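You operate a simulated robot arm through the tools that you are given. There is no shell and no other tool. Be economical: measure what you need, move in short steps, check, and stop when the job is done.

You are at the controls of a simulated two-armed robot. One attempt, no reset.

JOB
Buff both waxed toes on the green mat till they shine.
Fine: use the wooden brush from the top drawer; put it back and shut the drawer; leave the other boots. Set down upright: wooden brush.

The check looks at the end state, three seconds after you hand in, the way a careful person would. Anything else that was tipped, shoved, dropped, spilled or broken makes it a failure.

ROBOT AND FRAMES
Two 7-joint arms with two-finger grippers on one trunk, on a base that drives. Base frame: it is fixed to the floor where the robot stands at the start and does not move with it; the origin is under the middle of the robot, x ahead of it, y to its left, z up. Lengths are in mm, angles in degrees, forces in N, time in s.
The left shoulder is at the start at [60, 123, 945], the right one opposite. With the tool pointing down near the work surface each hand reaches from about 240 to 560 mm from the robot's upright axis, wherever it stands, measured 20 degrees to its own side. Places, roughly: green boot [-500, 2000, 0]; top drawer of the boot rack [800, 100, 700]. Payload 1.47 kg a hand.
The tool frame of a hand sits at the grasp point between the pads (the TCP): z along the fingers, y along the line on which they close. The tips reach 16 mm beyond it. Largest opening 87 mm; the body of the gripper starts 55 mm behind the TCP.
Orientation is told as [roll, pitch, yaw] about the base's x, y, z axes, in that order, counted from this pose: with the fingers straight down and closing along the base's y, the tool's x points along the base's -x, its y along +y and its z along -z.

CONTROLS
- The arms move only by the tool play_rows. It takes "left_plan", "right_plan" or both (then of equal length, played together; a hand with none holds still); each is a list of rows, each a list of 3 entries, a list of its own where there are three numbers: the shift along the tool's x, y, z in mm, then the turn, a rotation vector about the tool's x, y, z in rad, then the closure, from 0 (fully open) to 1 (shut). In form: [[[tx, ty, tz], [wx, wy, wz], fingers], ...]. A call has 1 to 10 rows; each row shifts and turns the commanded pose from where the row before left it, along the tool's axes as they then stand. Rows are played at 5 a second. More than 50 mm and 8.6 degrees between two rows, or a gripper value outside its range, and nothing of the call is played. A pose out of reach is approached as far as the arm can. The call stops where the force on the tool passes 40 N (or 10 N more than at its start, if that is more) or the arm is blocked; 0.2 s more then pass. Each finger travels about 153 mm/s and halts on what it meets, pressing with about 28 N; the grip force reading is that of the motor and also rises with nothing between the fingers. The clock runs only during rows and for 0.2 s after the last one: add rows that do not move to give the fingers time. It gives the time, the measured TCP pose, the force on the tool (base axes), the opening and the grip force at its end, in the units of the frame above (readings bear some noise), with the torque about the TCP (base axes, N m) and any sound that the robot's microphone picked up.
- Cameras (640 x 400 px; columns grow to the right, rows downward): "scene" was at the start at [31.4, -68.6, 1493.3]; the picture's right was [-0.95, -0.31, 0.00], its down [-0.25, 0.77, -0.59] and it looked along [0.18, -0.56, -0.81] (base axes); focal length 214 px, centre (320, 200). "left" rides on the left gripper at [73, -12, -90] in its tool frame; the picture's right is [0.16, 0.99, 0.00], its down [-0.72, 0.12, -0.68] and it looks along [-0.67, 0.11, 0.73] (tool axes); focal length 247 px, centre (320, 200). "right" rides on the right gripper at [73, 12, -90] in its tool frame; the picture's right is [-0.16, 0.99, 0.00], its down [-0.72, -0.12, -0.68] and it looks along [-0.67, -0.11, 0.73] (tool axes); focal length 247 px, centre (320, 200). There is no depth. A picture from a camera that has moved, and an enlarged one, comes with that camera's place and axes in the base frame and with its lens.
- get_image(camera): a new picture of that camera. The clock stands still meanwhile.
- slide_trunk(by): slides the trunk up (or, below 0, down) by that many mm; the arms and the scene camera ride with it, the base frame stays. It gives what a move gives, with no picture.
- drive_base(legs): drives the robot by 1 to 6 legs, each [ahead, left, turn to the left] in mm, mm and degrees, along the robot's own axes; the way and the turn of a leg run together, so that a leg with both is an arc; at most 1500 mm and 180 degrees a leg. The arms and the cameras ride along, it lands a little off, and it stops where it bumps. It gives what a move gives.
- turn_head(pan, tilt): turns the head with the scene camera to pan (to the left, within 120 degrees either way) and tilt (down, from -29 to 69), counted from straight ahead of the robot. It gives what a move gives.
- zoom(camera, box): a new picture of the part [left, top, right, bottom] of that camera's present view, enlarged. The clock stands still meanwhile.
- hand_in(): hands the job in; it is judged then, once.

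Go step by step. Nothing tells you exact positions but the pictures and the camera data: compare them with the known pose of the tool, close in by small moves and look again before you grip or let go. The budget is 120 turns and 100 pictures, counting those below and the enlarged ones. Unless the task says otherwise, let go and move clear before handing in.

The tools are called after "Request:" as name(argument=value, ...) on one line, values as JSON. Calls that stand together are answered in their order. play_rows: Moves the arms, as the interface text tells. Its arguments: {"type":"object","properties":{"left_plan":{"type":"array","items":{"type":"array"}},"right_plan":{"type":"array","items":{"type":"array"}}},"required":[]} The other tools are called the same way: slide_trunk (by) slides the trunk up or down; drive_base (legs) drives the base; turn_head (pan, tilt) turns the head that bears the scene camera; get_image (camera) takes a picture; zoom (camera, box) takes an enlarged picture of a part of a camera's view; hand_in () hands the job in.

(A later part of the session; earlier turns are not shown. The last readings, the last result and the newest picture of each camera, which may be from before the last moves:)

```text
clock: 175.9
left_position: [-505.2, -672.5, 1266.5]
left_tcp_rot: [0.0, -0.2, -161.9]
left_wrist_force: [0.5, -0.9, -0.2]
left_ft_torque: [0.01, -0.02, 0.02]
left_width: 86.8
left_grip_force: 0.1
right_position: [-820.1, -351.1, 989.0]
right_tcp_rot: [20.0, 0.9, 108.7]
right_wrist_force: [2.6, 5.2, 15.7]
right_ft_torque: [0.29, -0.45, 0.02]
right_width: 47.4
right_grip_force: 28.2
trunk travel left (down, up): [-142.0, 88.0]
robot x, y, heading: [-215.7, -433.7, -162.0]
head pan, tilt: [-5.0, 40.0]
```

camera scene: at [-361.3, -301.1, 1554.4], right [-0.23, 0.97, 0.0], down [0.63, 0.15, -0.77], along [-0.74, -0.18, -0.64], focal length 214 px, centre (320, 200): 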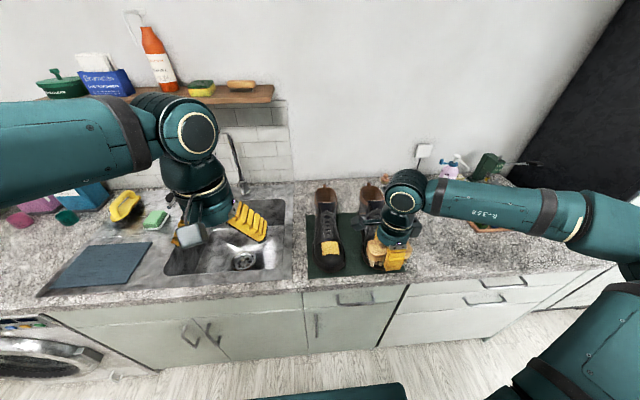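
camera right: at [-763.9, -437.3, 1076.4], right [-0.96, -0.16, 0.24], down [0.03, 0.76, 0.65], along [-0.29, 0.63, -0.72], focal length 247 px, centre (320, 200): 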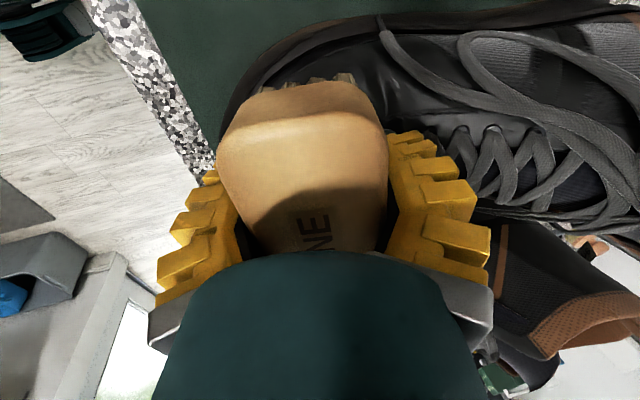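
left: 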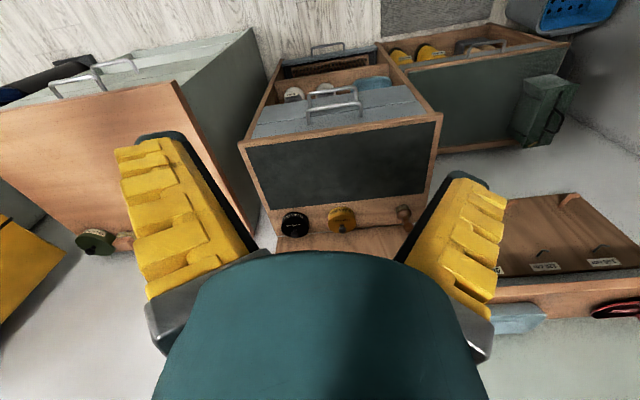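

The bristles now bridge between toe and laces: the brush has slid up in the grip by some mm, leaving the fingers too low. I will regrip it: back off, level the hand, and drive right to the free counter beside the mat.

Request:
play_rows(right_plan=[[[0, -3, -10], [0, 0, 0], 1], [[0, -20, -40], [0.12, 0, 0], 1], [[0, -45, -10], [0.12, 0, 0], 1], [[0, -30, -10], [0.11, -0.02, 0], 1]])

Request:
drive_base(legs=[[0, -290, 0]])

Request:
get_image(camera="scene")

```text
clock: 176.9
left_position: [-506.0, -674.4, 1266.4]
left_tcp_rot: [0.1, 0.0, -162.0]
left_wrist_force: [-0.2, 0.0, 0.5]
left_ft_torque: [0.03, 0.02, -0.01]
left_width: 87.1
left_grip_force: 0.0
right_position: [-710.7, -314.5, 1034.1]
right_tcp_rot: [-0.2, 0.0, 108.7]
right_wrist_force: [0.7, 0.0, -0.7]
right_ft_torque: [-0.01, 0.02, 0.0]
right_width: 47.0
right_grip_force: 28.4
trunk travel left (down, up): [-142.0, 88.0]
robot x, y, heading: [-214.1, -436.4, -162.0]
head pan, tilt: [-5.0, 40.0]
```

```text
clock: 180.0
left_position: [-595.2, -399.7, 1266.4]
left_tcp_rot: [0.1, 0.0, -162.4]
left_wrist_force: [-0.1, 0.1, -0.4]
left_ft_torque: [-0.04, 0.03, -0.02]
left_width: 87.1
left_grip_force: 0.0
right_position: [-796.8, -39.6, 1034.5]
right_tcp_rot: [-0.1, 0.0, 108.1]
right_wrist_force: [-0.6, 0.6, 0.0]
right_ft_torque: [-0.01, 0.01, -0.01]
right_width: 47.0
right_grip_force: 28.0
trunk travel left (down, up): [-142.0, 88.0]
robot x, y, heading: [-300.4, -163.3, -162.3]
head pan, tilt: [-5.0, 40.0]
```

```text
16 pictures are left
camera scene: at [-395.6, -185.2, 1554.5], right [-0.22, 0.98, 0.0], down [0.63, 0.14, -0.77], along [-0.75, -0.17, -0.64], focal length 214 px, centre (320, 200)
```

scene: 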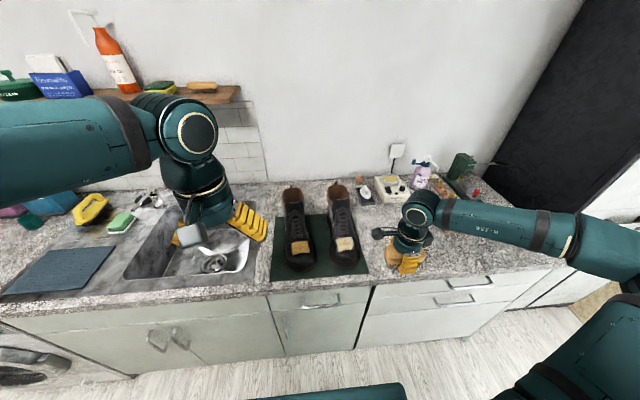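

The spot beside the mat is free. I move forward over it and lower step by step until the bristles touch the counter.

Request:
play_rows(right_plan=[[[0, 30, 10], [0, 0, 0], 1], [[0, 30, 20], [0, 0, 0], 1], [[0, 0, 30], [0, 0, 0], 1], [[0, 0, 15], [0, 0, 0], 1]])

Request:
play_rows(right_plan=[[[0, 0, 8], [0, 0, 0], 1], [[0, 0, 8], [0, 0, 0], 1]])

Request:
play_rows(right_plan=[[[0, 0, 6], [0, 0, 0], 1], [[0, 0, 5], [0, 0, 0], 1]])

Request:
get_image(camera="right")

```text
clock: 181.0
left_position: [-595.6, -401.3, 1266.5]
left_tcp_rot: [-0.1, 0.0, -162.4]
left_wrist_force: [-0.6, -0.1, -0.2]
left_ft_torque: [-0.01, -0.01, -0.03]
left_width: 87.1
left_grip_force: 0.0
right_position: [-855.9, -58.8, 956.8]
right_tcp_rot: [-0.2, -0.1, 108.2]
right_wrist_force: [-0.4, -0.8, -0.8]
right_ft_torque: [0.01, 0.01, 0.0]
right_width: 46.9
right_grip_force: 27.8
trunk travel left (down, up): [-142.0, 88.0]
robot x, y, heading: [-300.2, -167.8, -162.7]
head pan, tilt: [-5.0, 40.0]
```

```text
clock: 181.6
left_position: [-594.9, -401.4, 1267.2]
left_tcp_rot: [-0.1, 0.0, -162.5]
left_wrist_force: [1.1, -0.1, -0.1]
left_ft_torque: [-0.04, 0.02, 0.03]
left_width: 86.8
left_grip_force: 0.1
right_position: [-853.7, -59.5, 939.2]
right_tcp_rot: [-0.1, -0.1, 108.2]
right_wrist_force: [-0.2, 0.3, -1.2]
right_ft_torque: [0.02, 0.05, 0.01]
right_width: 46.9
right_grip_force: 27.7
trunk travel left (down, up): [-142.0, 88.0]
robot x, y, heading: [-302.5, -163.3, -162.5]
head pan, tilt: [-5.0, 40.0]
```

```text
clock: 182.2
left_position: [-595.3, -400.9, 1266.7]
left_tcp_rot: [0.0, 0.0, -162.5]
left_wrist_force: [-0.4, -0.1, -1.2]
left_ft_torque: [0.01, -0.02, 0.02]
left_width: 86.7
left_grip_force: 0.0
right_position: [-852.7, -57.0, 930.6]
right_tcp_rot: [-0.1, -0.1, 108.2]
right_wrist_force: [0.7, 0.0, -2.2]
right_ft_torque: [-0.03, 0.0, 0.0]
right_width: 47.2
right_grip_force: 27.6
trunk travel left (down, up): [-142.0, 88.0]
robot x, y, heading: [-301.8, -163.6, -162.7]
head pan, tilt: [-5.0, 40.0]
```

```text
15 pictures are left
camera right: at [-842.5, -130.7, 1020.7], right [-0.99, -0.16, 0.0], down [-0.12, 0.72, 0.68], along [-0.11, 0.67, -0.73], focal length 247 px, centre (320, 200)
```

right: 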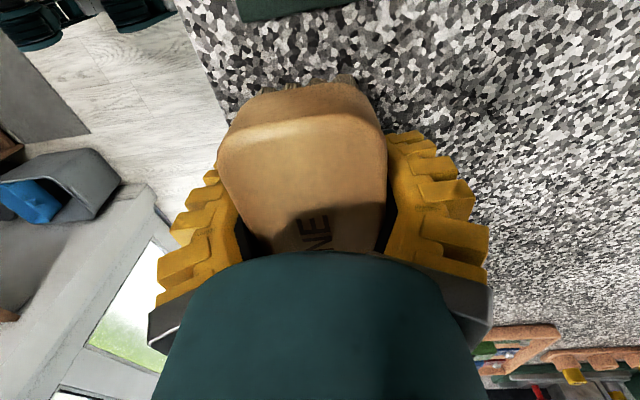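

Request:
play_rows(right_plan=[[[0, 0, 4], [0, 0, 0], 1], [[0, 0, 4], [0, 0, 0], 1]])

Request:
play_rows(right_plan=[[[0, 0, 4], [0, 0, 0], 1], [[0, 0, 3], [0, 0, 0], 1]])

Request:
play_rows(right_plan=[[[0, 0, 3], [0, 0, 0], 1], [[0, 0, 0], [0, 0, 0], 1]])

```text
clock: 182.8
left_position: [-595.2, -400.5, 1266.4]
left_tcp_rot: [0.0, -0.1, -162.5]
left_wrist_force: [0.2, 0.7, 0.1]
left_ft_torque: [0.03, 0.01, -0.03]
left_width: 86.9
left_grip_force: 0.1
right_position: [-853.0, -58.4, 921.2]
right_tcp_rot: [-0.2, -0.1, 108.2]
right_wrist_force: [-0.5, 0.2, -1.4]
right_ft_torque: [-0.01, 0.0, -0.02]
right_width: 46.9
right_grip_force: 28.2
trunk travel left (down, up): [-142.0, 88.0]
robot x, y, heading: [-299.8, -163.2, -162.4]
head pan, tilt: [-5.0, 40.0]
```

```text
clock: 183.4
left_position: [-595.8, -400.4, 1266.8]
left_tcp_rot: [0.0, 0.1, -162.4]
left_wrist_force: [-0.4, 0.7, 0.0]
left_ft_torque: [0.0, 0.02, 0.03]
left_width: 87.1
left_grip_force: 0.0
right_position: [-854.5, -59.3, 916.2]
right_tcp_rot: [0.0, -0.1, 108.3]
right_wrist_force: [0.0, -0.6, -1.1]
right_ft_torque: [-0.01, -0.03, 0.01]
right_width: 47.0
right_grip_force: 27.8
trunk travel left (down, up): [-142.0, 88.0]
robot x, y, heading: [-304.2, -165.4, -162.2]
head pan, tilt: [-5.0, 40.0]
```

```text
clock: 184.0
left_position: [-594.1, -400.3, 1266.4]
left_tcp_rot: [0.0, -0.1, -162.6]
left_wrist_force: [-0.3, -0.3, 0.0]
left_ft_torque: [0.01, 0.01, 0.01]
left_width: 87.2
left_grip_force: 0.1
right_position: [-854.2, -59.4, 914.0]
right_tcp_rot: [0.1, -0.2, 108.3]
right_wrist_force: [-0.4, 1.9, 15.4]
right_ft_torque: [-0.04, -0.26, 0.11]
right_width: 47.1
right_grip_force: 28.1
trunk travel left (down, up): [-142.0, 88.0]
robot x, y, heading: [-303.9, -168.0, -162.6]
head pan, tilt: [-5.0, 40.0]
```

The bristles rest on the counter at TCP z 914. I open, rise 8 mm, and regrip.

Request:
play_rows(right_plan=[[[0, 0, 0], [0, 0, 0], 0.25], [[0, 0, 0], [0, 0, 0], 0.25], [[0, 0, -4], [0, 0, 0], 0.25], [[0, 0, -4], [0, 0, 0], 0.25], [[0, 0, 0], [0, 0, 0], 0.25]])

Request:
get_image(camera="right")

```text
clock: 185.2
left_position: [-595.5, -401.4, 1265.4]
left_tcp_rot: [0.0, 0.0, -162.5]
left_wrist_force: [0.0, 0.1, 0.0]
left_ft_torque: [0.0, -0.02, 0.01]
left_width: 87.0
left_grip_force: 0.1
right_position: [-853.0, -57.0, 919.3]
right_tcp_rot: [-0.2, -0.1, 108.1]
right_wrist_force: [-0.4, -0.1, 0.2]
right_ft_torque: [0.02, 0.03, 0.02]
right_width: 69.2
right_grip_force: 2.5
trunk travel left (down, up): [-142.0, 88.0]
robot x, y, heading: [-300.2, -165.2, -162.5]
head pan, tilt: [-5.0, 40.0]
```

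```text
14 pictures are left
camera right: at [-841.8, -130.2, 1010.7], right [-0.99, -0.16, 0.0], down [-0.12, 0.72, 0.68], along [-0.11, 0.67, -0.73], focal length 247 px, centre (320, 200)
```

right: 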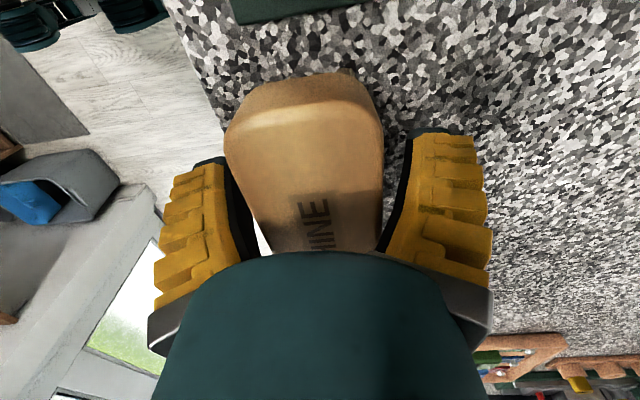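

The brush stands upright and now sits like at the first grip. I rise 3 mm more and close.

Request:
play_rows(right_plan=[[[0, 0, -3], [0, 0, 0], 0.25], [[0, 0, 0], [0, 0, 0], 0.5], [[0, 0, 0], [0, 0, 0], 1], [[0, 0, 0], [0, 0, 0], 1], [[0, 0, -20], [0, 0, 0], 1], [[0, 0, -20], [0, 0, 0], 1]])

Request:
get_image(camera="right")

```text
clock: 186.6
left_position: [-594.9, -400.8, 1266.3]
left_tcp_rot: [-0.1, 0.0, -162.5]
left_wrist_force: [-0.1, 0.4, 0.9]
left_ft_torque: [0.0, 0.05, 0.01]
left_width: 87.1
left_grip_force: 0.0
right_position: [-854.1, -56.0, 964.8]
right_tcp_rot: [0.0, -0.1, 108.2]
right_wrist_force: [0.3, -0.1, -0.4]
right_ft_torque: [-0.03, 0.0, -0.03]
right_width: 47.9
right_grip_force: 28.1
trunk travel left (down, up): [-142.0, 88.0]
robot x, y, heading: [-302.3, -167.6, -162.7]
head pan, tilt: [-5.0, 40.0]
```

```text
13 pictures are left
camera right: at [-842.2, -128.0, 1054.3], right [-0.99, -0.16, 0.0], down [-0.12, 0.72, 0.68], along [-0.11, 0.67, -0.73], focal length 247 px, centre (320, 200)
```

right: 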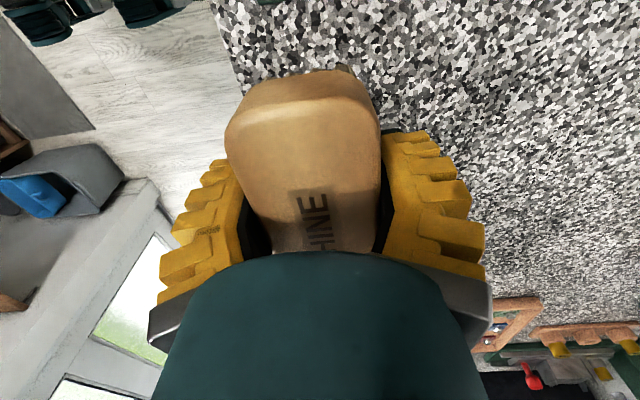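

Regripped at 48 mm, with the bristles about 9 mm further out. I go back up and return to the left boot.

Request:
play_rows(right_plan=[[[0, 0, -40], [0, 0, 0], 1], [[0, 0, -40], [0, 0, 0], 1], [[0, -30, 0], [-0.1, 0, 0], 1], [[0, -30, 0], [-0.12, 0, 0], 1]])

Request:
drive_base(legs=[[0, 288, 0.5]])

Request:
zoom(camera="right", box=[300, 0, 640, 210])

```text
clock: 187.6
left_position: [-594.3, -401.3, 1265.8]
left_tcp_rot: [0.1, -0.1, -162.5]
left_wrist_force: [0.0, 1.0, 0.3]
left_ft_torque: [0.01, 0.05, 0.0]
left_width: 87.5
left_grip_force: 0.1
right_position: [-796.9, -41.1, 1040.9]
right_tcp_rot: [12.6, -0.1, 108.1]
right_wrist_force: [0.2, 0.4, -1.1]
right_ft_torque: [-0.01, 0.03, -0.04]
right_width: 47.9
right_grip_force: 28.3
trunk travel left (down, up): [-142.0, 88.0]
robot x, y, heading: [-300.1, -163.7, -162.6]
head pan, tilt: [-5.0, 40.0]
```

```text
clock: 190.7
left_position: [-502.7, -678.9, 1264.8]
left_tcp_rot: [0.0, 0.0, -161.7]
left_wrist_force: [-0.1, -0.6, 0.0]
left_ft_torque: [0.01, -0.01, 0.0]
left_width: 87.2
left_grip_force: 0.0
right_position: [-710.5, -320.7, 1040.0]
right_tcp_rot: [12.5, -0.1, 108.9]
right_wrist_force: [-1.1, 0.6, -1.9]
right_ft_torque: [0.01, 0.0, 0.02]
right_width: 48.0
right_grip_force: 28.2
trunk travel left (down, up): [-142.0, 88.0]
robot x, y, heading: [-212.7, -439.9, -161.7]
head pan, tilt: [-5.0, 40.0]
```

```text
1.88 times, centred on (470, 105) of right
camera zoom: at [-679.7, -386.7, 1131.2], right [-0.96, -0.16, 0.21], down [0.01, 0.77, 0.64], along [-0.27, 0.62, -0.74], focal length 465 px, centre (38, 379)
```

zoom: 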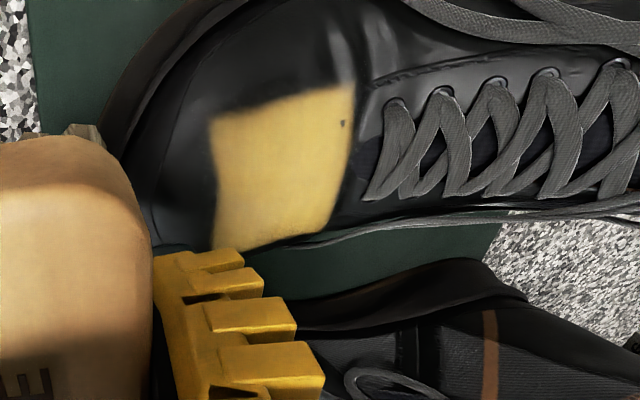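

I bring the brush over the left patch and touch down lightly again.

Request:
play_rows(right_plan=[[[-2, 45, 10], [0, 0, 0], 1], [[-1, 45, 12], [0, 0, 0], 1], [[0, 5, 20], [0, 0, 0], 1], [[0, 0, 18], [0, 0, 0], 1]])

Request:
play_rows(right_plan=[[[0, 0, 2], [0, 0, 0], 1], [[0, 0, 2], [0, 0, 0], 1]])

Request:
play_rows(right_plan=[[[0, 0, 2], [0, 0, 0], 1], [[0, 0, 0], [0, 0, 0], 1]])

```text
clock: 191.7
left_position: [-502.7, -678.4, 1265.9]
left_tcp_rot: [0.0, 0.0, -161.7]
left_wrist_force: [0.2, 1.3, -0.6]
left_ft_torque: [0.0, -0.06, -0.03]
left_width: 87.1
left_grip_force: 0.1
right_position: [-812.0, -351.2, 1003.7]
right_tcp_rot: [12.5, -0.1, 108.7]
right_wrist_force: [0.5, -0.6, -0.8]
right_ft_torque: [-0.02, 0.01, 0.05]
right_width: 48.2
right_grip_force: 28.0
trunk travel left (down, up): [-142.0, 88.0]
robot x, y, heading: [-212.2, -437.7, -161.8]
head pan, tilt: [-5.0, 40.0]
```

```text
clock: 192.3
left_position: [-502.7, -678.2, 1266.3]
left_tcp_rot: [0.0, 0.0, -161.8]
left_wrist_force: [-0.1, 0.5, -0.6]
left_ft_torque: [0.01, -0.02, -0.03]
left_width: 86.8
left_grip_force: 0.1
right_position: [-813.7, -352.5, 1000.0]
right_tcp_rot: [12.5, -0.1, 108.9]
right_wrist_force: [0.6, -0.6, -0.3]
right_ft_torque: [-0.03, 0.01, 0.02]
right_width: 48.0
right_grip_force: 28.1
trunk travel left (down, up): [-142.0, 88.0]
robot x, y, heading: [-212.4, -443.4, -161.7]
head pan, tilt: [-5.0, 40.0]
```

```text
clock: 192.9
left_position: [-502.7, -679.1, 1266.7]
left_tcp_rot: [-0.1, 0.0, -161.7]
left_wrist_force: [-0.1, -0.5, -0.6]
left_ft_torque: [0.0, -0.03, -0.02]
left_width: 86.6
left_grip_force: 0.0
right_position: [-813.5, -352.9, 997.6]
right_tcp_rot: [12.5, -0.1, 108.9]
right_wrist_force: [0.3, 0.4, -1.0]
right_ft_torque: [-0.04, -0.02, 0.0]
right_width: 48.0
right_grip_force: 28.0
trunk travel left (down, up): [-142.0, 88.0]
robot x, y, heading: [-210.2, -441.2, -161.7]
head pan, tilt: [-5.0, 40.0]
```

Request:
play_rows(right_plan=[[[0, 0, 1.5], [0, 0, 0], 1], [[0, 0, 0], [0, 0, 0], 1]])

Request:
play_rows(right_plan=[[[0, 0, 1.5], [0, 0, 0], 1], [[0, 0, 0], [0, 0, 0], 1]])

Request:
play_rows(right_plan=[[[0, 0, 1], [0, 0, 0], 1], [[0, 0, 0], [0, 0, 0], 1]])

```text
clock: 193.5
left_position: [-503.1, -679.2, 1267.0]
left_tcp_rot: [0.0, -0.1, -161.7]
left_wrist_force: [-0.2, 0.2, 0.0]
left_ft_torque: [0.02, -0.02, -0.01]
left_width: 87.0
left_grip_force: 0.1
right_position: [-813.7, -352.7, 996.4]
right_tcp_rot: [12.6, 0.0, 108.9]
right_wrist_force: [-0.2, -0.2, -2.4]
right_ft_torque: [0.03, 0.01, 0.01]
right_width: 48.0
right_grip_force: 27.5
trunk travel left (down, up): [-142.0, 88.0]
robot x, y, heading: [-213.4, -441.7, -161.8]
head pan, tilt: [-5.0, 40.0]
```

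```text
clock: 194.1
left_position: [-503.0, -679.6, 1266.5]
left_tcp_rot: [0.0, 0.0, -161.7]
left_wrist_force: [-0.9, 0.0, 0.1]
left_ft_torque: [0.0, -0.04, 0.03]
left_width: 86.8
left_grip_force: 0.1
right_position: [-812.9, -353.9, 994.3]
right_tcp_rot: [12.5, 0.0, 108.9]
right_wrist_force: [-0.1, 0.4, -1.3]
right_ft_torque: [-0.01, -0.02, -0.02]
right_width: 48.0
right_grip_force: 27.9
trunk travel left (down, up): [-142.0, 88.0]
robot x, y, heading: [-213.4, -440.7, -161.7]
head pan, tilt: [-5.0, 40.0]
```

```text
clock: 194.7
left_position: [-503.2, -677.9, 1266.0]
left_tcp_rot: [0.1, 0.0, -161.7]
left_wrist_force: [0.0, 0.2, -0.2]
left_ft_torque: [-0.01, 0.0, 0.01]
left_width: 87.1
left_grip_force: 0.0
right_position: [-813.3, -353.0, 994.7]
right_tcp_rot: [12.5, -0.1, 108.9]
right_wrist_force: [0.1, 0.8, -1.0]
right_ft_torque: [0.0, 0.01, 0.0]
right_width: 48.2
right_grip_force: 27.8
trunk travel left (down, up): [-142.0, 88.0]
robot x, y, heading: [-208.8, -439.9, -161.6]
head pan, tilt: [-5.0, 40.0]
```

Request:
play_rows(right_plan=[[[0, 0, 1], [0, 0, 0], 1], [[0, 0, 0], [0, 0, 0], 1]])

Request:
play_rows(right_plan=[[[0, 0, 1], [0, 0, 0], 1], [[0, 0, 0], [0, 0, 0], 1]])

Request:
play_rows(right_plan=[[[10, 0, 0], [0, 0, 0], 1], [[-10, 0, 0], [0, 0, 0], 1], [[-10, 0, 0], [0, 0, 0], 1], [[10, 0, 0], [0, 0, 0], 1]])

```text
clock: 195.3
left_position: [-503.2, -678.2, 1265.6]
left_tcp_rot: [0.0, 0.0, -161.7]
left_wrist_force: [-0.4, -0.7, 0.4]
left_ft_torque: [-0.02, -0.01, 0.03]
left_width: 86.9
left_grip_force: 0.1
right_position: [-814.2, -352.4, 993.7]
right_tcp_rot: [12.5, -0.2, 108.9]
right_wrist_force: [0.9, 0.5, 4.2]
right_ft_torque: [0.01, 0.0, 0.0]
right_width: 48.0
right_grip_force: 28.1
trunk travel left (down, up): [-142.0, 88.0]
robot x, y, heading: [-211.7, -444.7, -161.8]
head pan, tilt: [-5.0, 40.0]
```

```text
clock: 195.9
left_position: [-500.8, -679.5, 1267.5]
left_tcp_rot: [0.0, -0.1, -161.7]
left_wrist_force: [-0.2, -0.4, -0.5]
left_ft_torque: [-0.01, -0.04, -0.04]
left_width: 86.9
left_grip_force: 0.0
right_position: [-813.5, -353.2, 994.0]
right_tcp_rot: [12.6, -0.1, 108.9]
right_wrist_force: [2.1, 0.5, 10.4]
right_ft_torque: [0.03, 0.03, 0.02]
right_width: 48.9
right_grip_force: 27.8
trunk travel left (down, up): [-142.0, 88.0]
robot x, y, heading: [-214.2, -441.7, -161.6]
head pan, tilt: [-5.0, 40.0]
```

```text
clock: 196.9
left_position: [-503.8, -677.6, 1266.7]
left_tcp_rot: [0.0, -0.1, -161.7]
left_wrist_force: [0.1, 0.6, -0.2]
left_ft_torque: [-0.01, -0.02, 0.0]
left_width: 86.8
left_grip_force: 0.1
right_position: [-815.4, -349.8, 993.2]
right_tcp_rot: [12.5, -0.2, 108.7]
right_wrist_force: [-1.8, 7.8, 11.2]
right_ft_torque: [0.21, 0.0, 0.0]
right_width: 49.1
right_grip_force: 28.5
trunk travel left (down, up): [-142.0, 88.0]
robot x, y, heading: [-209.5, -438.9, -161.6]
head pan, tilt: [-5.0, 40.0]
```

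Now the contact is centred on the bristles. I ease a touch and rub sideways across the patch.

Request:
play_rows(right_plan=[[[10, 0, -0.7], [0, 0, 0], 1], [[-10, 0, 0], [0, 0, 0], 1], [[-10, 0, 0], [0, 0, 0], 1], [[10, 3, 0], [0, 0, 0], 1], [[10, 0, 0], [0, 0, 0], 1], [[-10, 3, 0], [0, 0, 0], 1], [[-10, 0, 0], [0, 0, 0], 1], [[10, -3, 0], [0, 0, 0], 1], [[10, 0, 0], [0, 0, 0], 1], [[-10, -3, 0], [0, 0, 0], 1]])

Request:
play_rows(right_plan=[[[-10, -3, 0], [0, 0, 0], 1], [[10, 0, 0], [0, 0, 0], 1], [[10, -3, 0], [0, 0, 0], 1], [[-10, 0, 0], [0, 0, 0], 1], [[-10, -3, 0], [0, 0, 0], 1], [[10, 0, 0], [0, 0, 0], 1], [[10, 3, 0], [0, 0, 0], 1], [[-10, 0, 0], [0, 0, 0], 1], [[-10, 3, 0], [0, 0, 0], 1], [[10, 3, 0], [0, 0, 0], 1]])

Request:
play_rows(right_plan=[[[10, 3, 0], [0, 0, 0], 1], [[-10, 0, 0], [0, 0, 0], 1], [[-10, 3, 0], [0, 0, 0], 1], [[10, 0, 0], [0, 0, 0], 1], [[10, 0, 0], [0, 0, 0], 1], [[-10, -3, 0], [0, 0, 0], 1], [[-10, 0, 0], [0, 0, 0], 1], [[10, -3, 0], [0, 0, 0], 1], [[10, 0, 0], [0, 0, 0], 1], [[-10, -3, 0], [0, 0, 0], 1]])

```text
clock: 199.1
left_position: [-502.6, -677.4, 1266.3]
left_tcp_rot: [-0.1, 0.0, -161.7]
left_wrist_force: [0.2, 0.7, 0.4]
left_ft_torque: [-0.03, 0.02, 0.01]
left_width: 86.8
left_grip_force: 0.1
right_position: [-811.9, -353.6, 992.0]
right_tcp_rot: [12.4, -0.1, 108.9]
right_wrist_force: [1.4, 0.7, 0.2]
right_ft_torque: [0.03, 0.0, -0.03]
right_width: 49.4
right_grip_force: 28.6
trunk travel left (down, up): [-142.0, 88.0]
robot x, y, heading: [-213.4, -437.7, -161.6]
head pan, tilt: [-5.0, 40.0]
```

```text
clock: 201.3
left_position: [-502.3, -676.4, 1265.5]
left_tcp_rot: [0.0, -0.1, -161.7]
left_wrist_force: [0.6, 0.1, -0.4]
left_ft_torque: [0.02, 0.01, -0.03]
left_width: 87.1
left_grip_force: 0.0
right_position: [-813.9, -350.4, 992.4]
right_tcp_rot: [12.5, -0.1, 108.7]
right_wrist_force: [1.3, 5.3, 7.6]
right_ft_torque: [0.25, 0.06, -0.05]
right_width: 48.9
right_grip_force: 27.9
trunk travel left (down, up): [-142.0, 88.0]
robot x, y, heading: [-218.6, -440.8, -161.8]
head pan, tilt: [-5.0, 40.0]
```

```text
clock: 203.5
left_position: [-502.5, -679.0, 1266.9]
left_tcp_rot: [0.1, -0.1, -161.7]
left_wrist_force: [0.0, 1.2, 0.8]
left_ft_torque: [-0.01, 0.0, 0.0]
left_width: 87.1
left_grip_force: 0.2
right_position: [-811.0, -352.5, 991.5]
right_tcp_rot: [12.4, 0.0, 109.0]
right_wrist_force: [1.3, -0.9, 0.6]
right_ft_torque: [-0.04, 0.04, 0.06]
right_width: 49.3
right_grip_force: 28.2
trunk travel left (down, up): [-142.0, 88.0]
robot x, y, heading: [-212.5, -435.9, -161.6]
head pan, tilt: [-5.0, 40.0]
```

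Thirty strokes at light pressure went smoothly. I lift off and inspect.

Request:
play_rows(right_plan=[[[0, -3, -10], [0, 0, 0], 1], [[0, -20, -35], [0, 0, 0], 1], [[0, -48, -5], [0, 0, 0], 1], [[0, -25, 0], [0, 0, 0], 1]])

Request:
zoom(camera="right", box=[300, 0, 640, 210])

```text
clock: 204.5
left_position: [-502.8, -679.0, 1266.3]
left_tcp_rot: [0.0, 0.0, -161.7]
left_wrist_force: [-0.2, -0.1, 0.1]
left_ft_torque: [0.0, -0.01, -0.01]
left_width: 86.9
left_grip_force: 0.1
right_position: [-711.5, -319.7, 1020.1]
right_tcp_rot: [12.5, -0.1, 108.9]
right_wrist_force: [0.2, -0.2, -1.0]
right_ft_torque: [-0.01, 0.05, 0.01]
right_width: 49.4
right_grip_force: 27.8
trunk travel left (down, up): [-142.0, 88.0]
robot x, y, heading: [-213.6, -440.6, -162.0]
head pan, tilt: [-5.0, 40.0]
```

```text
1.88 times, centred on (470, 105) of right
camera zoom: at [-679.5, -385.9, 1110.4], right [-0.96, -0.16, 0.21], down [0.01, 0.77, 0.64], along [-0.27, 0.62, -0.74], focal length 465 px, centre (38, 379)
```

zoom: 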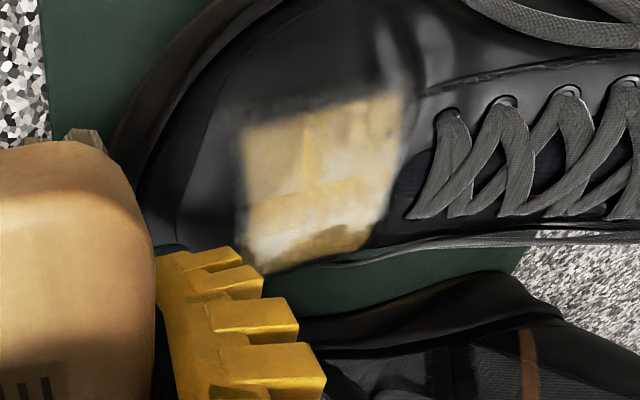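

Excellent, it is turning shiny. I return to the same place for another round, including the right rear corner.

Request:
play_rows(right_plan=[[[0, 45, 5], [0, 0, 0], 1], [[0, 45, 5], [0, 0, 0], 1], [[0, 8, 25], [0, 0, 0], 1], [[0, 0, 13], [0, 0, 0], 1], [[0, 0, 2], [0, 0, 0], 1]])

Request:
play_rows(right_plan=[[[0, 0, 0.7], [0, 0.04, 0], 1], [[-10, 0, 0], [0, 0, 0], 1], [[10, 3, 0], [0, 0, 0], 1], [[-10, 0, 0], [0, 0, 0], 1], [[-10, 3, 0], [0, 0, 0], 1], [[10, 0, 0], [0, 0, 0], 1], [[10, 0, 0], [0, 0, 0], 1], [[-10, 2, 0], [0, 0, 0], 1], [[-10, 0, 0], [0, 0, 0], 1], [[10, 0, 0], [0, 0, 0], 1]])

Request:
play_rows(right_plan=[[[10, -3, 0.3], [0, 0, 0], 1], [[-10, 0, 0], [0, 0, 0], 1], [[-10, -3, 0], [0, 0, 0], 1], [[10, 0, 0], [0, 0, 0], 1], [[10, -4, 0], [0, -0.04, 0], 1], [[-10, 0, 0], [0, 0, 0], 1], [[-10, -4, 0], [0, 0, 0], 1], [[10, 0, 0], [0, 0, 0], 1], [[10, 3, 0], [0, 0, 0], 1], [[-10, 3, 0], [0, 0, 0], 1]])

```text
clock: 205.7
left_position: [-502.6, -678.5, 1266.0]
left_tcp_rot: [0.0, 0.0, -161.6]
left_wrist_force: [-0.2, 0.3, 1.5]
left_ft_torque: [0.01, 0.0, 0.01]
left_width: 86.9
left_grip_force: 0.1
right_position: [-812.5, -354.7, 989.9]
right_tcp_rot: [12.5, -0.1, 108.9]
right_wrist_force: [0.3, -0.7, -0.8]
right_ft_torque: [-0.04, 0.02, -0.05]
right_width: 49.0
right_grip_force: 27.6
trunk travel left (down, up): [-142.0, 88.0]
robot x, y, heading: [-215.6, -438.3, -161.5]
head pan, tilt: [-5.0, 40.0]
```

```text
clock: 207.9
left_position: [-504.5, -678.9, 1265.4]
left_tcp_rot: [0.0, -0.1, -161.7]
left_wrist_force: [-0.3, -0.1, -0.6]
left_ft_torque: [0.01, 0.04, -0.01]
left_width: 87.2
left_grip_force: 0.1
right_position: [-822.8, -345.4, 991.8]
right_tcp_rot: [12.4, 2.1, 109.4]
right_wrist_force: [-0.3, 0.2, -1.7]
right_ft_torque: [0.02, -0.04, 0.0]
right_width: 49.1
right_grip_force: 28.3
trunk travel left (down, up): [-142.0, 88.0]
robot x, y, heading: [-215.0, -438.6, -161.5]
head pan, tilt: [-5.0, 40.0]
```

```text
clock: 210.1
left_position: [-503.8, -679.4, 1266.3]
left_tcp_rot: [0.1, 0.0, -161.7]
left_wrist_force: [0.3, 0.1, 0.8]
left_ft_torque: [-0.02, 0.02, 0.0]
left_width: 87.0
left_grip_force: 0.2
right_position: [-817.7, -341.5, 990.5]
right_tcp_rot: [12.6, 0.0, 108.9]
right_wrist_force: [0.0, 0.3, -0.6]
right_ft_torque: [-0.01, 0.01, -0.01]
right_width: 50.5
right_grip_force: 27.7
trunk travel left (down, up): [-142.0, 88.0]
robot x, y, heading: [-216.3, -439.2, -161.5]
head pan, tilt: [-5.0, 40.0]
```

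Pressure is near zero here. I check the patch and the brush's hold.

Request:
play_rows(right_plan=[[[0, -3, -10], [0, 0, 0], 1], [[0, -20, -35], [0, 0, 0], 1], [[0, -48, -5], [0, 0, 0], 1], [[0, -25, 0], [0, 0, 0], 1]])

Request:
get_image(camera="right")

```text
clock: 211.1
left_position: [-503.2, -678.4, 1266.2]
left_tcp_rot: [0.0, 0.0, -161.6]
left_wrist_force: [-0.8, 0.3, 0.2]
left_ft_torque: [-0.01, -0.05, 0.01]
left_width: 87.0
left_grip_force: 0.0
right_position: [-717.4, -310.9, 1018.6]
right_tcp_rot: [12.5, -0.1, 108.9]
right_wrist_force: [-0.1, 0.9, -1.3]
right_ft_torque: [-0.03, -0.01, -0.01]
right_width: 50.4
right_grip_force: 28.2
trunk travel left (down, up): [-142.0, 88.0]
robot x, y, heading: [-211.8, -439.2, -161.7]
head pan, tilt: [-5.0, 40.0]
```

```text
10 pictures are left
camera right: at [-686.0, -376.8, 1109.5], right [-0.96, -0.16, 0.21], down [0.01, 0.77, 0.64], along [-0.27, 0.62, -0.74], focal length 247 px, centre (320, 200)
```

right: 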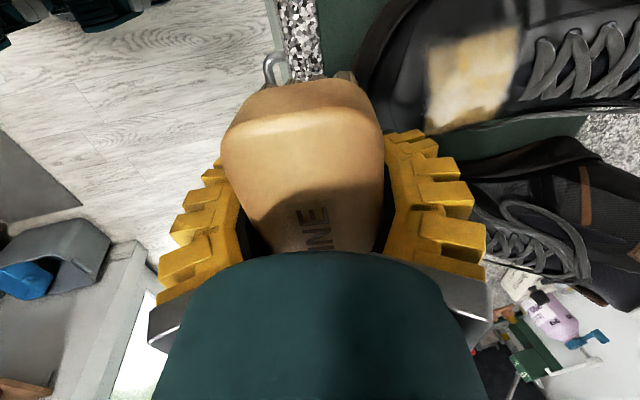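

Brush is fine. Another round: I shift left a bit and find light contact again.

Request:
play_rows(right_plan=[[[6, 45, 5], [0, 0, 0], 1], [[6, 45, 5], [0, 0, 0], 1], [[0, 8, 25], [0, 0, 0], 1], [[0, 0, 15], [0, 0, 0], 1], [[0, 0, 1.5], [0, 0, 0], 1]])

Request:
play_rows(right_plan=[[[0, 0, 1], [0, 0, 0], 1], [[0, 0, 0], [0, 0, 0], 1]])

Request:
play_rows(right_plan=[[[0, 0, 1], [0, 0, 0], 1], [[0, 0, 0], [0, 0, 0], 1]])

```text
clock: 212.3
left_position: [-503.6, -678.0, 1266.4]
left_tcp_rot: [0.0, 0.0, -161.7]
left_wrist_force: [0.2, 0.2, -0.5]
left_ft_torque: [-0.02, 0.01, 0.02]
left_width: 86.9
left_grip_force: 0.1
right_position: [-817.2, -357.7, 989.0]
right_tcp_rot: [12.6, -0.1, 108.9]
right_wrist_force: [-0.9, -1.0, 3.2]
right_ft_torque: [0.03, -0.06, -0.02]
right_width: 50.1
right_grip_force: 28.4
trunk travel left (down, up): [-142.0, 88.0]
robot x, y, heading: [-213.3, -438.4, -161.9]
head pan, tilt: [-5.0, 40.0]
```

```text
clock: 212.9
left_position: [-503.7, -679.7, 1267.1]
left_tcp_rot: [-0.1, 0.0, -161.7]
left_wrist_force: [1.0, 0.5, 0.6]
left_ft_torque: [-0.03, 0.0, -0.01]
left_width: 87.2
left_grip_force: 0.0
right_position: [-817.4, -356.7, 988.6]
right_tcp_rot: [12.5, -0.1, 108.9]
right_wrist_force: [-3.8, -2.3, 6.5]
right_ft_torque: [0.01, -0.03, 0.02]
right_width: 50.2
right_grip_force: 28.4
trunk travel left (down, up): [-142.0, 88.0]
robot x, y, heading: [-216.7, -439.7, -161.7]
head pan, tilt: [-5.0, 40.0]
```

```text
clock: 213.5
left_position: [-503.2, -679.0, 1265.8]
left_tcp_rot: [0.0, 0.0, -161.7]
left_wrist_force: [0.3, 0.3, 1.1]
left_ft_torque: [0.01, 0.04, 0.01]
left_width: 87.1
left_grip_force: 0.1
right_position: [-816.5, -357.8, 989.3]
right_tcp_rot: [12.5, -0.1, 109.0]
right_wrist_force: [-5.5, -2.6, 14.8]
right_ft_torque: [0.0, 0.03, 0.0]
right_width: 50.5
right_grip_force: 28.5
trunk travel left (down, up): [-142.0, 88.0]
robot x, y, heading: [-215.4, -436.0, -161.6]
head pan, tilt: [-5.0, 40.0]
```

Good central contact. I ease 1 mm and rub through a long raster with side sweeps.

Request:
play_rows(right_plan=[[[8, 0, -1], [0, 0, 0], 1], [[-8, 0, 0], [0, 0, 0], 1], [[-10, 0, 0], [0, 0, 0], 1], [[10, 0, 0], [0, 0, 0], 1], [[8, 3, 0], [0, 0, 0], 1], [[-8, 0, 0], [0, 0, 0], 1], [[-10, 0, 0], [0, 0, 0], 1], [[10, 3, 0], [0, 0, 0], 1], [[8, 0, 0], [0, 0, 0], 1], [[-8, -3, 0], [0, 0, 0], 1]])

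Request:
play_rows(right_plan=[[[-10, -3, 0], [0, 0, 0], 1], [[10, 0, 0], [0, 0, 0], 1], [[8, -3, 0], [0, -0.04, 0], 1], [[-8, 0, 0], [0, 0, 0], 1], [[-10, -3, 0], [0, 0, 0], 1], [[10, 0, 0], [0, 0, 0], 1], [[8, 0, 0], [0, 0, 0], 1], [[-8, 3, 0], [0, 0, 0], 1], [[-10, 3, 0], [0, 0, 0], 1], [[10, 0, 0], [0, 0, 0], 1]])

Request:
play_rows(right_plan=[[[8, 3, 0.3], [0, 0, 0], 1], [[-8, 0, 0], [0, 0, 0], 1], [[-10, 3, 0], [0, 0.04, 0], 1], [[10, 0, 0], [0, 0, 0], 1], [[-10, 0, 0], [0, 0.03, 0], 1], [[-8, 0, 0], [0, 0, 0], 1], [[10, 2, 0], [0, 0, 0], 1], [[-10, 0, 0], [0, 0, 0], 1], [[10, -3, 0], [0, 0, 0], 1], [[8, -3, 0], [0, -0.03, 0], 1]])

Request:
play_rows(right_plan=[[[0, -3, -10], [0, 0, 0], 1], [[0, -20, -35], [0, 0, 0], 1], [[0, -48, -5], [0, 0, 0], 1], [[0, -25, 0], [0, 0, 0], 1]])

Request:
zoom(camera="right", box=[300, 0, 640, 210])

```text
clock: 215.7
left_position: [-502.3, -678.8, 1265.5]
left_tcp_rot: [0.1, 0.1, -161.7]
left_wrist_force: [0.9, 0.5, -0.4]
left_ft_torque: [0.0, 0.04, 0.0]
left_width: 86.9
left_grip_force: 0.0
right_position: [-817.1, -355.2, 988.0]
right_tcp_rot: [12.5, -0.1, 108.9]
right_wrist_force: [1.4, 0.6, 1.7]
right_ft_torque: [-0.03, 0.03, -0.02]
right_width: 49.9
right_grip_force: 28.0
trunk travel left (down, up): [-142.0, 88.0]
robot x, y, heading: [-214.6, -442.5, -161.9]
head pan, tilt: [-5.0, 40.0]
```

```text
clock: 217.9
left_position: [-503.1, -680.0, 1266.1]
left_tcp_rot: [0.0, 0.0, -161.7]
left_wrist_force: [1.0, 0.4, 0.2]
left_ft_torque: [0.03, -0.04, -0.02]
left_width: 87.1
left_grip_force: 0.0
right_position: [-815.1, -355.3, 988.6]
right_tcp_rot: [12.5, -2.3, 108.4]
right_wrist_force: [0.2, 0.2, -1.2]
right_ft_torque: [0.0, 0.0, 0.02]
right_width: 49.7
right_grip_force: 27.6
trunk travel left (down, up): [-142.0, 88.0]
robot x, y, heading: [-213.0, -438.7, -161.6]
head pan, tilt: [-5.0, 40.0]
```

```text
clock: 220.1
left_position: [-503.4, -678.8, 1266.2]
left_tcp_rot: [-0.1, -0.1, -161.7]
left_wrist_force: [0.5, -0.3, 0.0]
left_ft_torque: [-0.02, -0.02, -0.06]
left_width: 87.0
left_grip_force: 0.0
right_position: [-817.6, -355.1, 988.4]
right_tcp_rot: [12.4, -0.1, 108.9]
right_wrist_force: [0.0, -0.4, -0.8]
right_ft_torque: [-0.01, 0.03, 0.02]
right_width: 49.4
right_grip_force: 28.0
trunk travel left (down, up): [-142.0, 88.0]
robot x, y, heading: [-213.9, -439.9, -161.6]
head pan, tilt: [-5.0, 40.0]
```

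```text
clock: 221.1
left_position: [-502.8, -678.6, 1266.9]
left_tcp_rot: [0.0, -0.1, -161.7]
left_wrist_force: [0.1, -0.5, -0.1]
left_ft_torque: [0.0, -0.02, -0.02]
left_width: 87.0
left_grip_force: 0.1
right_position: [-717.6, -319.2, 1016.1]
right_tcp_rot: [12.5, -0.2, 109.0]
right_wrist_force: [0.9, 0.9, -0.9]
right_ft_torque: [0.02, 0.0, 0.0]
right_width: 49.1
right_grip_force: 28.3
trunk travel left (down, up): [-142.0, 88.0]
robot x, y, heading: [-215.0, -438.8, -161.5]
head pan, tilt: [-5.0, 40.0]
```

```text
1.88 times, centred on (470, 105) of right
camera zoom: at [-687.1, -386.0, 1106.7], right [-0.96, -0.16, 0.21], down [0.01, 0.77, 0.64], along [-0.27, 0.62, -0.74], focal length 465 px, centre (38, 379)
```

zoom: 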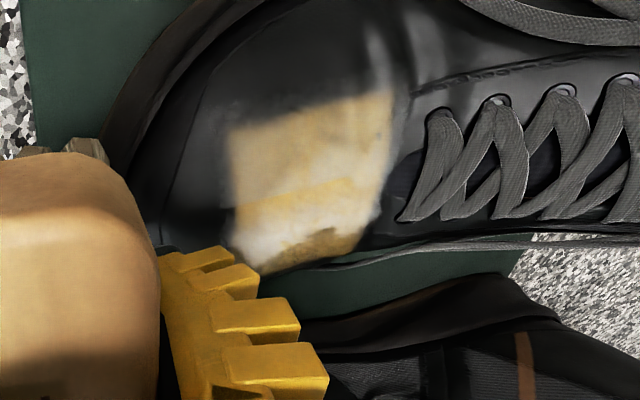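

The right half shines; the left half and the right rear corner need more. I roll the brush to the left and press a bit firmer there.

Request:
play_rows(right_plan=[[[4, 45, 5], [0, -0.06, 0], 1], [[4, 45, 5], [0, -0.06, 0], 1], [[0, 8, 25], [0, 0, 0], 1], [[0, 0, 13], [0, 0, 0], 1]])

Request:
play_rows(right_plan=[[[0, 0, 1.5], [0, 0, 0], 1], [[0, 0, 0], [0, 0, 0], 1]])

Request:
play_rows(right_plan=[[[0, 0, 1.5], [0, 0, 0], 1], [[0, 0, 0], [0, 0, 0], 1]])

```text
clock: 222.1
left_position: [-503.5, -679.4, 1265.5]
left_tcp_rot: [0.1, 0.0, -161.7]
left_wrist_force: [0.0, -0.2, 0.2]
left_ft_torque: [0.01, 0.01, 0.0]
left_width: 87.0
left_grip_force: 0.0
right_position: [-817.2, -361.6, 991.5]
right_tcp_rot: [12.6, -6.8, 107.4]
right_wrist_force: [-0.3, 0.0, -1.2]
right_ft_torque: [0.0, 0.02, 0.01]
right_width: 49.4
right_grip_force: 28.3
trunk travel left (down, up): [-142.0, 88.0]
robot x, y, heading: [-212.5, -441.8, -161.6]
head pan, tilt: [-5.0, 40.0]
```

```text
clock: 222.7
left_position: [-501.4, -678.3, 1264.8]
left_tcp_rot: [-0.1, 0.0, -161.6]
left_wrist_force: [-0.1, 0.2, 0.1]
left_ft_torque: [0.02, 0.0, 0.01]
left_width: 86.8
left_grip_force: 0.1
right_position: [-815.9, -359.3, 991.4]
right_tcp_rot: [12.6, -6.7, 107.3]
right_wrist_force: [-0.6, 0.7, -1.1]
right_ft_torque: [-0.03, -0.01, 0.0]
right_width: 49.3
right_grip_force: 27.6
trunk travel left (down, up): [-142.0, 88.0]
robot x, y, heading: [-210.4, -440.4, -161.6]
head pan, tilt: [-5.0, 40.0]
```

```text
clock: 223.3
left_position: [-504.0, -678.2, 1266.0]
left_tcp_rot: [0.1, -0.1, -161.8]
left_wrist_force: [0.2, -0.4, 0.0]
left_ft_torque: [-0.01, -0.04, 0.02]
left_width: 86.9
left_grip_force: 0.0
right_position: [-818.8, -359.6, 990.1]
right_tcp_rot: [12.6, -6.8, 107.4]
right_wrist_force: [-0.4, -0.3, -0.3]
right_ft_torque: [-0.02, -0.03, 0.0]
right_width: 49.2
right_grip_force: 27.9
trunk travel left (down, up): [-142.0, 88.0]
robot x, y, heading: [-213.9, -437.8, -161.9]
head pan, tilt: [-5.0, 40.0]
```

Request:
play_rows(right_plan=[[[0, 0, 1.5], [0, 0, 0], 1], [[0, 0, 0], [0, 0, 0], 1]])

Request:
play_rows(right_plan=[[[0, 0, 1.5], [0, 0, 0], 1], [[0, 0, 0], [0, 0, 0], 1]])

Request:
play_rows(right_plan=[[[8, 0, 0], [0, 0, 0], 1], [[-8, 0, 0], [0, 0, 0], 1], [[-8, 0, 0], [0, 0, 0], 1], [[8, 0, 0], [0, 0, 0], 1]])

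```text
clock: 223.9
left_position: [-503.9, -679.3, 1267.1]
left_tcp_rot: [0.0, -0.1, -161.7]
left_wrist_force: [0.1, -0.2, 0.0]
left_ft_torque: [0.0, -0.01, 0.06]
left_width: 86.9
left_grip_force: 0.1
right_position: [-817.6, -359.5, 987.8]
right_tcp_rot: [12.6, -6.8, 107.5]
right_wrist_force: [1.1, 0.4, 6.3]
right_ft_torque: [-0.04, 0.1, -0.01]
right_width: 49.4
right_grip_force: 28.4
trunk travel left (down, up): [-142.0, 88.0]
robot x, y, heading: [-215.4, -440.4, -161.7]
head pan, tilt: [-5.0, 40.0]
```

```text
clock: 224.5
left_position: [-502.4, -679.5, 1266.7]
left_tcp_rot: [0.0, -0.1, -161.7]
left_wrist_force: [-0.2, 0.5, 0.0]
left_ft_torque: [0.0, -0.01, 0.0]
left_width: 86.8
left_grip_force: 0.0
right_position: [-818.2, -359.1, 987.8]
right_tcp_rot: [12.7, -6.7, 107.4]
right_wrist_force: [1.7, -2.1, 11.2]
right_ft_torque: [-0.19, 0.27, 0.03]
right_width: 49.6
right_grip_force: 27.8
trunk travel left (down, up): [-142.0, 88.0]
robot x, y, heading: [-210.9, -442.4, -161.6]
head pan, tilt: [-5.0, 40.0]
```

```text
clock: 225.5
left_position: [-502.0, -676.8, 1267.6]
left_tcp_rot: [0.0, -0.1, -161.8]
left_wrist_force: [-0.1, 0.0, -0.3]
left_ft_torque: [0.0, 0.0, 0.02]
left_width: 86.9
left_grip_force: 0.0
right_position: [-821.2, -354.7, 988.4]
right_tcp_rot: [12.7, -7.0, 107.1]
right_wrist_force: [-0.4, 11.6, 15.6]
right_ft_torque: [-0.13, 0.36, -0.24]
right_width: 49.3
right_grip_force: 27.9
trunk travel left (down, up): [-142.0, 88.0]
robot x, y, heading: [-213.6, -435.5, -161.7]
head pan, tilt: [-5.0, 40.0]
```

The contact is a bit far to the left rear. I come back 7 mm, reduce the roll, ease up, and continue light strokes.

Request:
play_rows(right_plan=[[[0, -7, -1], [0, 0.04, 0], 1], [[8, 0, 0.5], [0, 0, 0], 1], [[-8, 0, 0], [0, 0, 0], 1], [[-8, 0, 0], [0, 0, 0], 1], [[8, 0, 0], [0, 0, 0], 1], [[8, 0, 0], [0, 0, 0], 1], [[-8, 0, 0], [0, 0, 0], 1], [[-8, 0, 0], [0, 0, 0], 1], [[8, 0, 0], [0, 0, 0], 1]])

Request:
play_rows(right_plan=[[[8, -3, 0.5], [0, 0, 0], 1], [[-8, 0, 0], [0, 0, 0], 1], [[-8, 0, 0], [0, 0, 0], 1], [[8, -3, 0.5], [0, 0, 0], 1], [[8, 0, 0], [0, 0, 0], 1], [[-8, 0, 0], [0, 0, 0], 1], [[-8, -3, 0], [0, 0, 0], 1], [[8, 0, 0], [0, 0, 0], 1], [[8, 0, 0], [0, 0, 0], 1], [[-8, 0, 0], [0, 0, 0], 1]])

Request:
play_rows(right_plan=[[[0, 6, 0], [0, 0, 0], 1], [[0, 6, 0], [0, 0, 0], 1], [[0, -6, 0], [0, 0, 0], 1], [[0, -6, 0], [0, 0, 0], 1], [[0, 6, 0], [0, 0, 0], 1], [[4, 6, 0], [0, 0, 0], 1], [[0, -6, 0], [0, 0, 0], 1], [[0, -6, 0], [0, 0, 0], 1]])

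```text
clock: 227.5
left_position: [-502.4, -676.8, 1267.0]
left_tcp_rot: [0.0, -0.1, -161.8]
left_wrist_force: [-0.2, 0.4, -0.1]
left_ft_torque: [0.0, -0.03, 0.0]
left_width: 87.0
left_grip_force: 0.0
right_position: [-812.4, -353.7, 985.9]
right_tcp_rot: [12.7, -4.7, 107.7]
right_wrist_force: [0.0, 8.0, 18.0]
right_ft_torque: [0.0, 0.1, -0.01]
right_width: 49.2
right_grip_force: 27.9
trunk travel left (down, up): [-142.0, 88.0]
robot x, y, heading: [-213.0, -437.7, -161.8]
head pan, tilt: [-5.0, 40.0]
```

```text
clock: 229.7
left_position: [-502.2, -677.6, 1266.8]
left_tcp_rot: [0.0, -0.1, -161.7]
left_wrist_force: [0.3, 0.7, -0.2]
left_ft_torque: [0.02, 0.05, -0.01]
left_width: 86.9
left_grip_force: 0.0
right_position: [-803.5, -354.9, 983.0]
right_tcp_rot: [12.4, -4.5, 107.9]
right_wrist_force: [4.7, 2.3, 12.0]
right_ft_torque: [-0.04, 0.18, -0.02]
right_width: 48.3
right_grip_force: 28.4
trunk travel left (down, up): [-142.0, 88.0]
robot x, y, heading: [-213.2, -438.5, -161.6]
head pan, tilt: [-5.0, 40.0]
```

```text
clock: 231.5
left_position: [-502.8, -680.0, 1266.2]
left_tcp_rot: [0.0, 0.0, -161.7]
left_wrist_force: [-0.9, 0.4, 0.1]
left_ft_torque: [-0.01, 0.0, 0.03]
left_width: 87.3
left_grip_force: 0.0
right_position: [-803.1, -359.6, 982.1]
right_tcp_rot: [12.5, -4.7, 107.9]
right_wrist_force: [-0.4, -0.6, 1.4]
right_ft_torque: [-0.01, 0.08, 0.0]
right_width: 47.9
right_grip_force: 28.3
trunk travel left (down, up): [-142.0, 88.0]
robot x, y, heading: [-212.8, -441.3, -161.6]
head pan, tilt: [-5.0, 40.0]
```

I lift off and inspect.

Request:
play_rows(right_plan=[[[0, -3, -10], [0, 0.04, 0], 1], [[0, -20, -35], [0, 0.03, 0], 1], [[0, -48, -5], [0, 0, 0], 1], [[0, -15, 0], [0, 0, 0], 1]])

Request:
zoom(camera="right", box=[300, 0, 640, 210])

```text
clock: 232.5
left_position: [-503.1, -678.6, 1266.2]
left_tcp_rot: [0.0, 0.0, -161.7]
left_wrist_force: [-0.1, 0.8, 0.4]
left_ft_torque: [0.0, -0.02, -0.04]
left_width: 87.1
left_grip_force: 0.1
right_position: [-709.8, -330.3, 1012.3]
right_tcp_rot: [12.5, -0.6, 108.8]
right_wrist_force: [-0.2, -0.3, -0.2]
right_ft_torque: [0.02, 0.01, 0.01]
right_width: 47.7
right_grip_force: 28.2
trunk travel left (down, up): [-142.0, 88.0]
robot x, y, heading: [-214.6, -439.2, -161.9]
head pan, tilt: [-5.0, 40.0]
```

```text
1.88 times, centred on (470, 105) of right
camera zoom: at [-678.5, -397.1, 1102.2], right [-0.96, -0.16, 0.21], down [0.02, 0.76, 0.65], along [-0.27, 0.63, -0.73], focal length 465 px, centre (38, 379)
```

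zoom: 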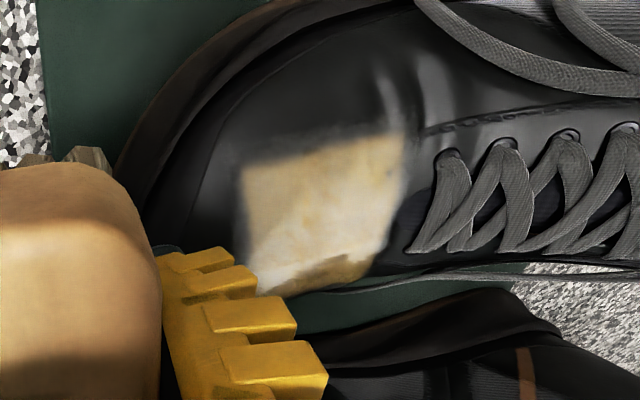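

Nearly there: a pale left-front part and a strip at the right rear corner remain. One more round, first left-rolled, then right-rolled.

Request:
play_rows(right_plan=[[[0, 45, 5], [0, -0.04, 0], 1], [[0, 38, 5], [0, -0.03, 0], 1], [[0, 4, 25], [0, 0, 0], 1], [[0, 0, 14], [0, 0, 0], 1], [[0, 0, 2], [0, 0, 0], 1]])

Request:
play_rows(right_plan=[[[6, 0, 0.7], [0, 0, 0], 1], [[-8, 0, 0], [0, 0, 0], 1], [[8, 0, 0], [0, 0, 0], 1], [[-8, 3, 0], [0, 0, 0], 1], [[8, 0, 0], [0, 0, 0], 1], [[-8, 3, 0], [0, 0, 0], 1], [[8, 0, 0], [0, 0, 0], 1], [[-8, 3, 0], [0, 0, 0], 1], [[8, 0, 0], [0, 0, 0], 1], [[-8, -3, 0], [0, 0, 0], 1]])

Request:
play_rows(right_plan=[[[8, -3, 0.7], [0, 0, 0], 1], [[-8, 0, 0], [0, 0, 0], 1], [[8, -3, 0], [0, 0, 0], 1], [[-8, 0, 0], [0, 0, 0], 1], [[8, -3, 0], [0, 0, 0], 1], [[-8, 0, 0], [0, 0, 0], 1], [[8, 3, 0], [0, 0, 0], 1], [[-8, 0, 0], [0, 0, 0], 1], [[8, 3, 0], [0, 0, 0], 1], [[-8, 3, 0], [0, 0, 0], 1]])

Request:
play_rows(right_plan=[[[-6, 3, -3], [0, 0.08, 0], 1], [[-6, 3, 0], [0, 0.08, 0], 1], [[0, 0, 1.5], [0, 0, 0], 1], [[0, 0, 0], [0, 0, 0], 1]])

```text
clock: 233.7
left_position: [-503.0, -678.9, 1267.5]
left_tcp_rot: [0.1, -0.1, -161.7]
left_wrist_force: [0.3, 0.3, 0.8]
left_ft_torque: [-0.03, 0.0, 0.0]
left_width: 87.0
left_grip_force: 0.1
right_position: [-805.5, -360.0, 983.5]
right_tcp_rot: [12.6, -4.6, 108.0]
right_wrist_force: [1.3, -2.5, 4.1]
right_ft_torque: [-0.07, 0.11, 0.12]
right_width: 47.7
right_grip_force: 28.1
trunk travel left (down, up): [-142.0, 88.0]
robot x, y, heading: [-214.8, -441.8, -161.9]
head pan, tilt: [-5.0, 40.0]
```

```text
clock: 235.9
left_position: [-502.5, -681.7, 1266.8]
left_tcp_rot: [-0.1, -0.2, -161.5]
left_wrist_force: [0.3, 0.5, -0.5]
left_ft_torque: [0.0, 0.0, -0.01]
left_width: 87.1
left_grip_force: 0.0
right_position: [-811.0, -360.7, 984.3]
right_tcp_rot: [12.7, -4.4, 108.2]
right_wrist_force: [4.4, -11.2, 12.8]
right_ft_torque: [-0.07, -0.03, -0.02]
right_width: 48.2
right_grip_force: 28.0
trunk travel left (down, up): [-142.0, 88.0]
robot x, y, heading: [-214.5, -442.1, -161.8]
head pan, tilt: [-5.0, 40.0]
```

```text
clock: 238.1
left_position: [-501.0, -679.4, 1264.9]
left_tcp_rot: [-0.2, 0.0, -161.7]
left_wrist_force: [0.3, 0.4, 0.0]
left_ft_torque: [-0.02, 0.01, 0.0]
left_width: 86.9
left_grip_force: 0.1
right_position: [-808.6, -358.9, 984.5]
right_tcp_rot: [12.5, -4.6, 108.1]
right_wrist_force: [11.4, -3.7, 10.2]
right_ft_torque: [-0.08, 0.17, 0.15]
right_width: 47.6
right_grip_force: 28.1
trunk travel left (down, up): [-142.0, 88.0]
robot x, y, heading: [-212.5, -437.8, -161.9]
head pan, tilt: [-5.0, 40.0]
```

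```text
clock: 239.1
left_position: [-502.0, -678.4, 1266.0]
left_tcp_rot: [0.0, 0.0, -161.7]
left_wrist_force: [-0.8, 1.1, 0.5]
left_ft_torque: [-0.01, 0.0, 0.01]
left_width: 87.0
left_grip_force: 0.1
right_position: [-819.9, -347.6, 986.4]
right_tcp_rot: [12.6, 4.4, 110.0]
right_wrist_force: [-0.4, 1.2, -0.4]
right_ft_torque: [0.01, -0.02, 0.05]
right_width: 47.5
right_grip_force: 27.3
trunk travel left (down, up): [-142.0, 88.0]
robot x, y, heading: [-215.1, -441.3, -161.7]
head pan, tilt: [-5.0, 40.0]
```

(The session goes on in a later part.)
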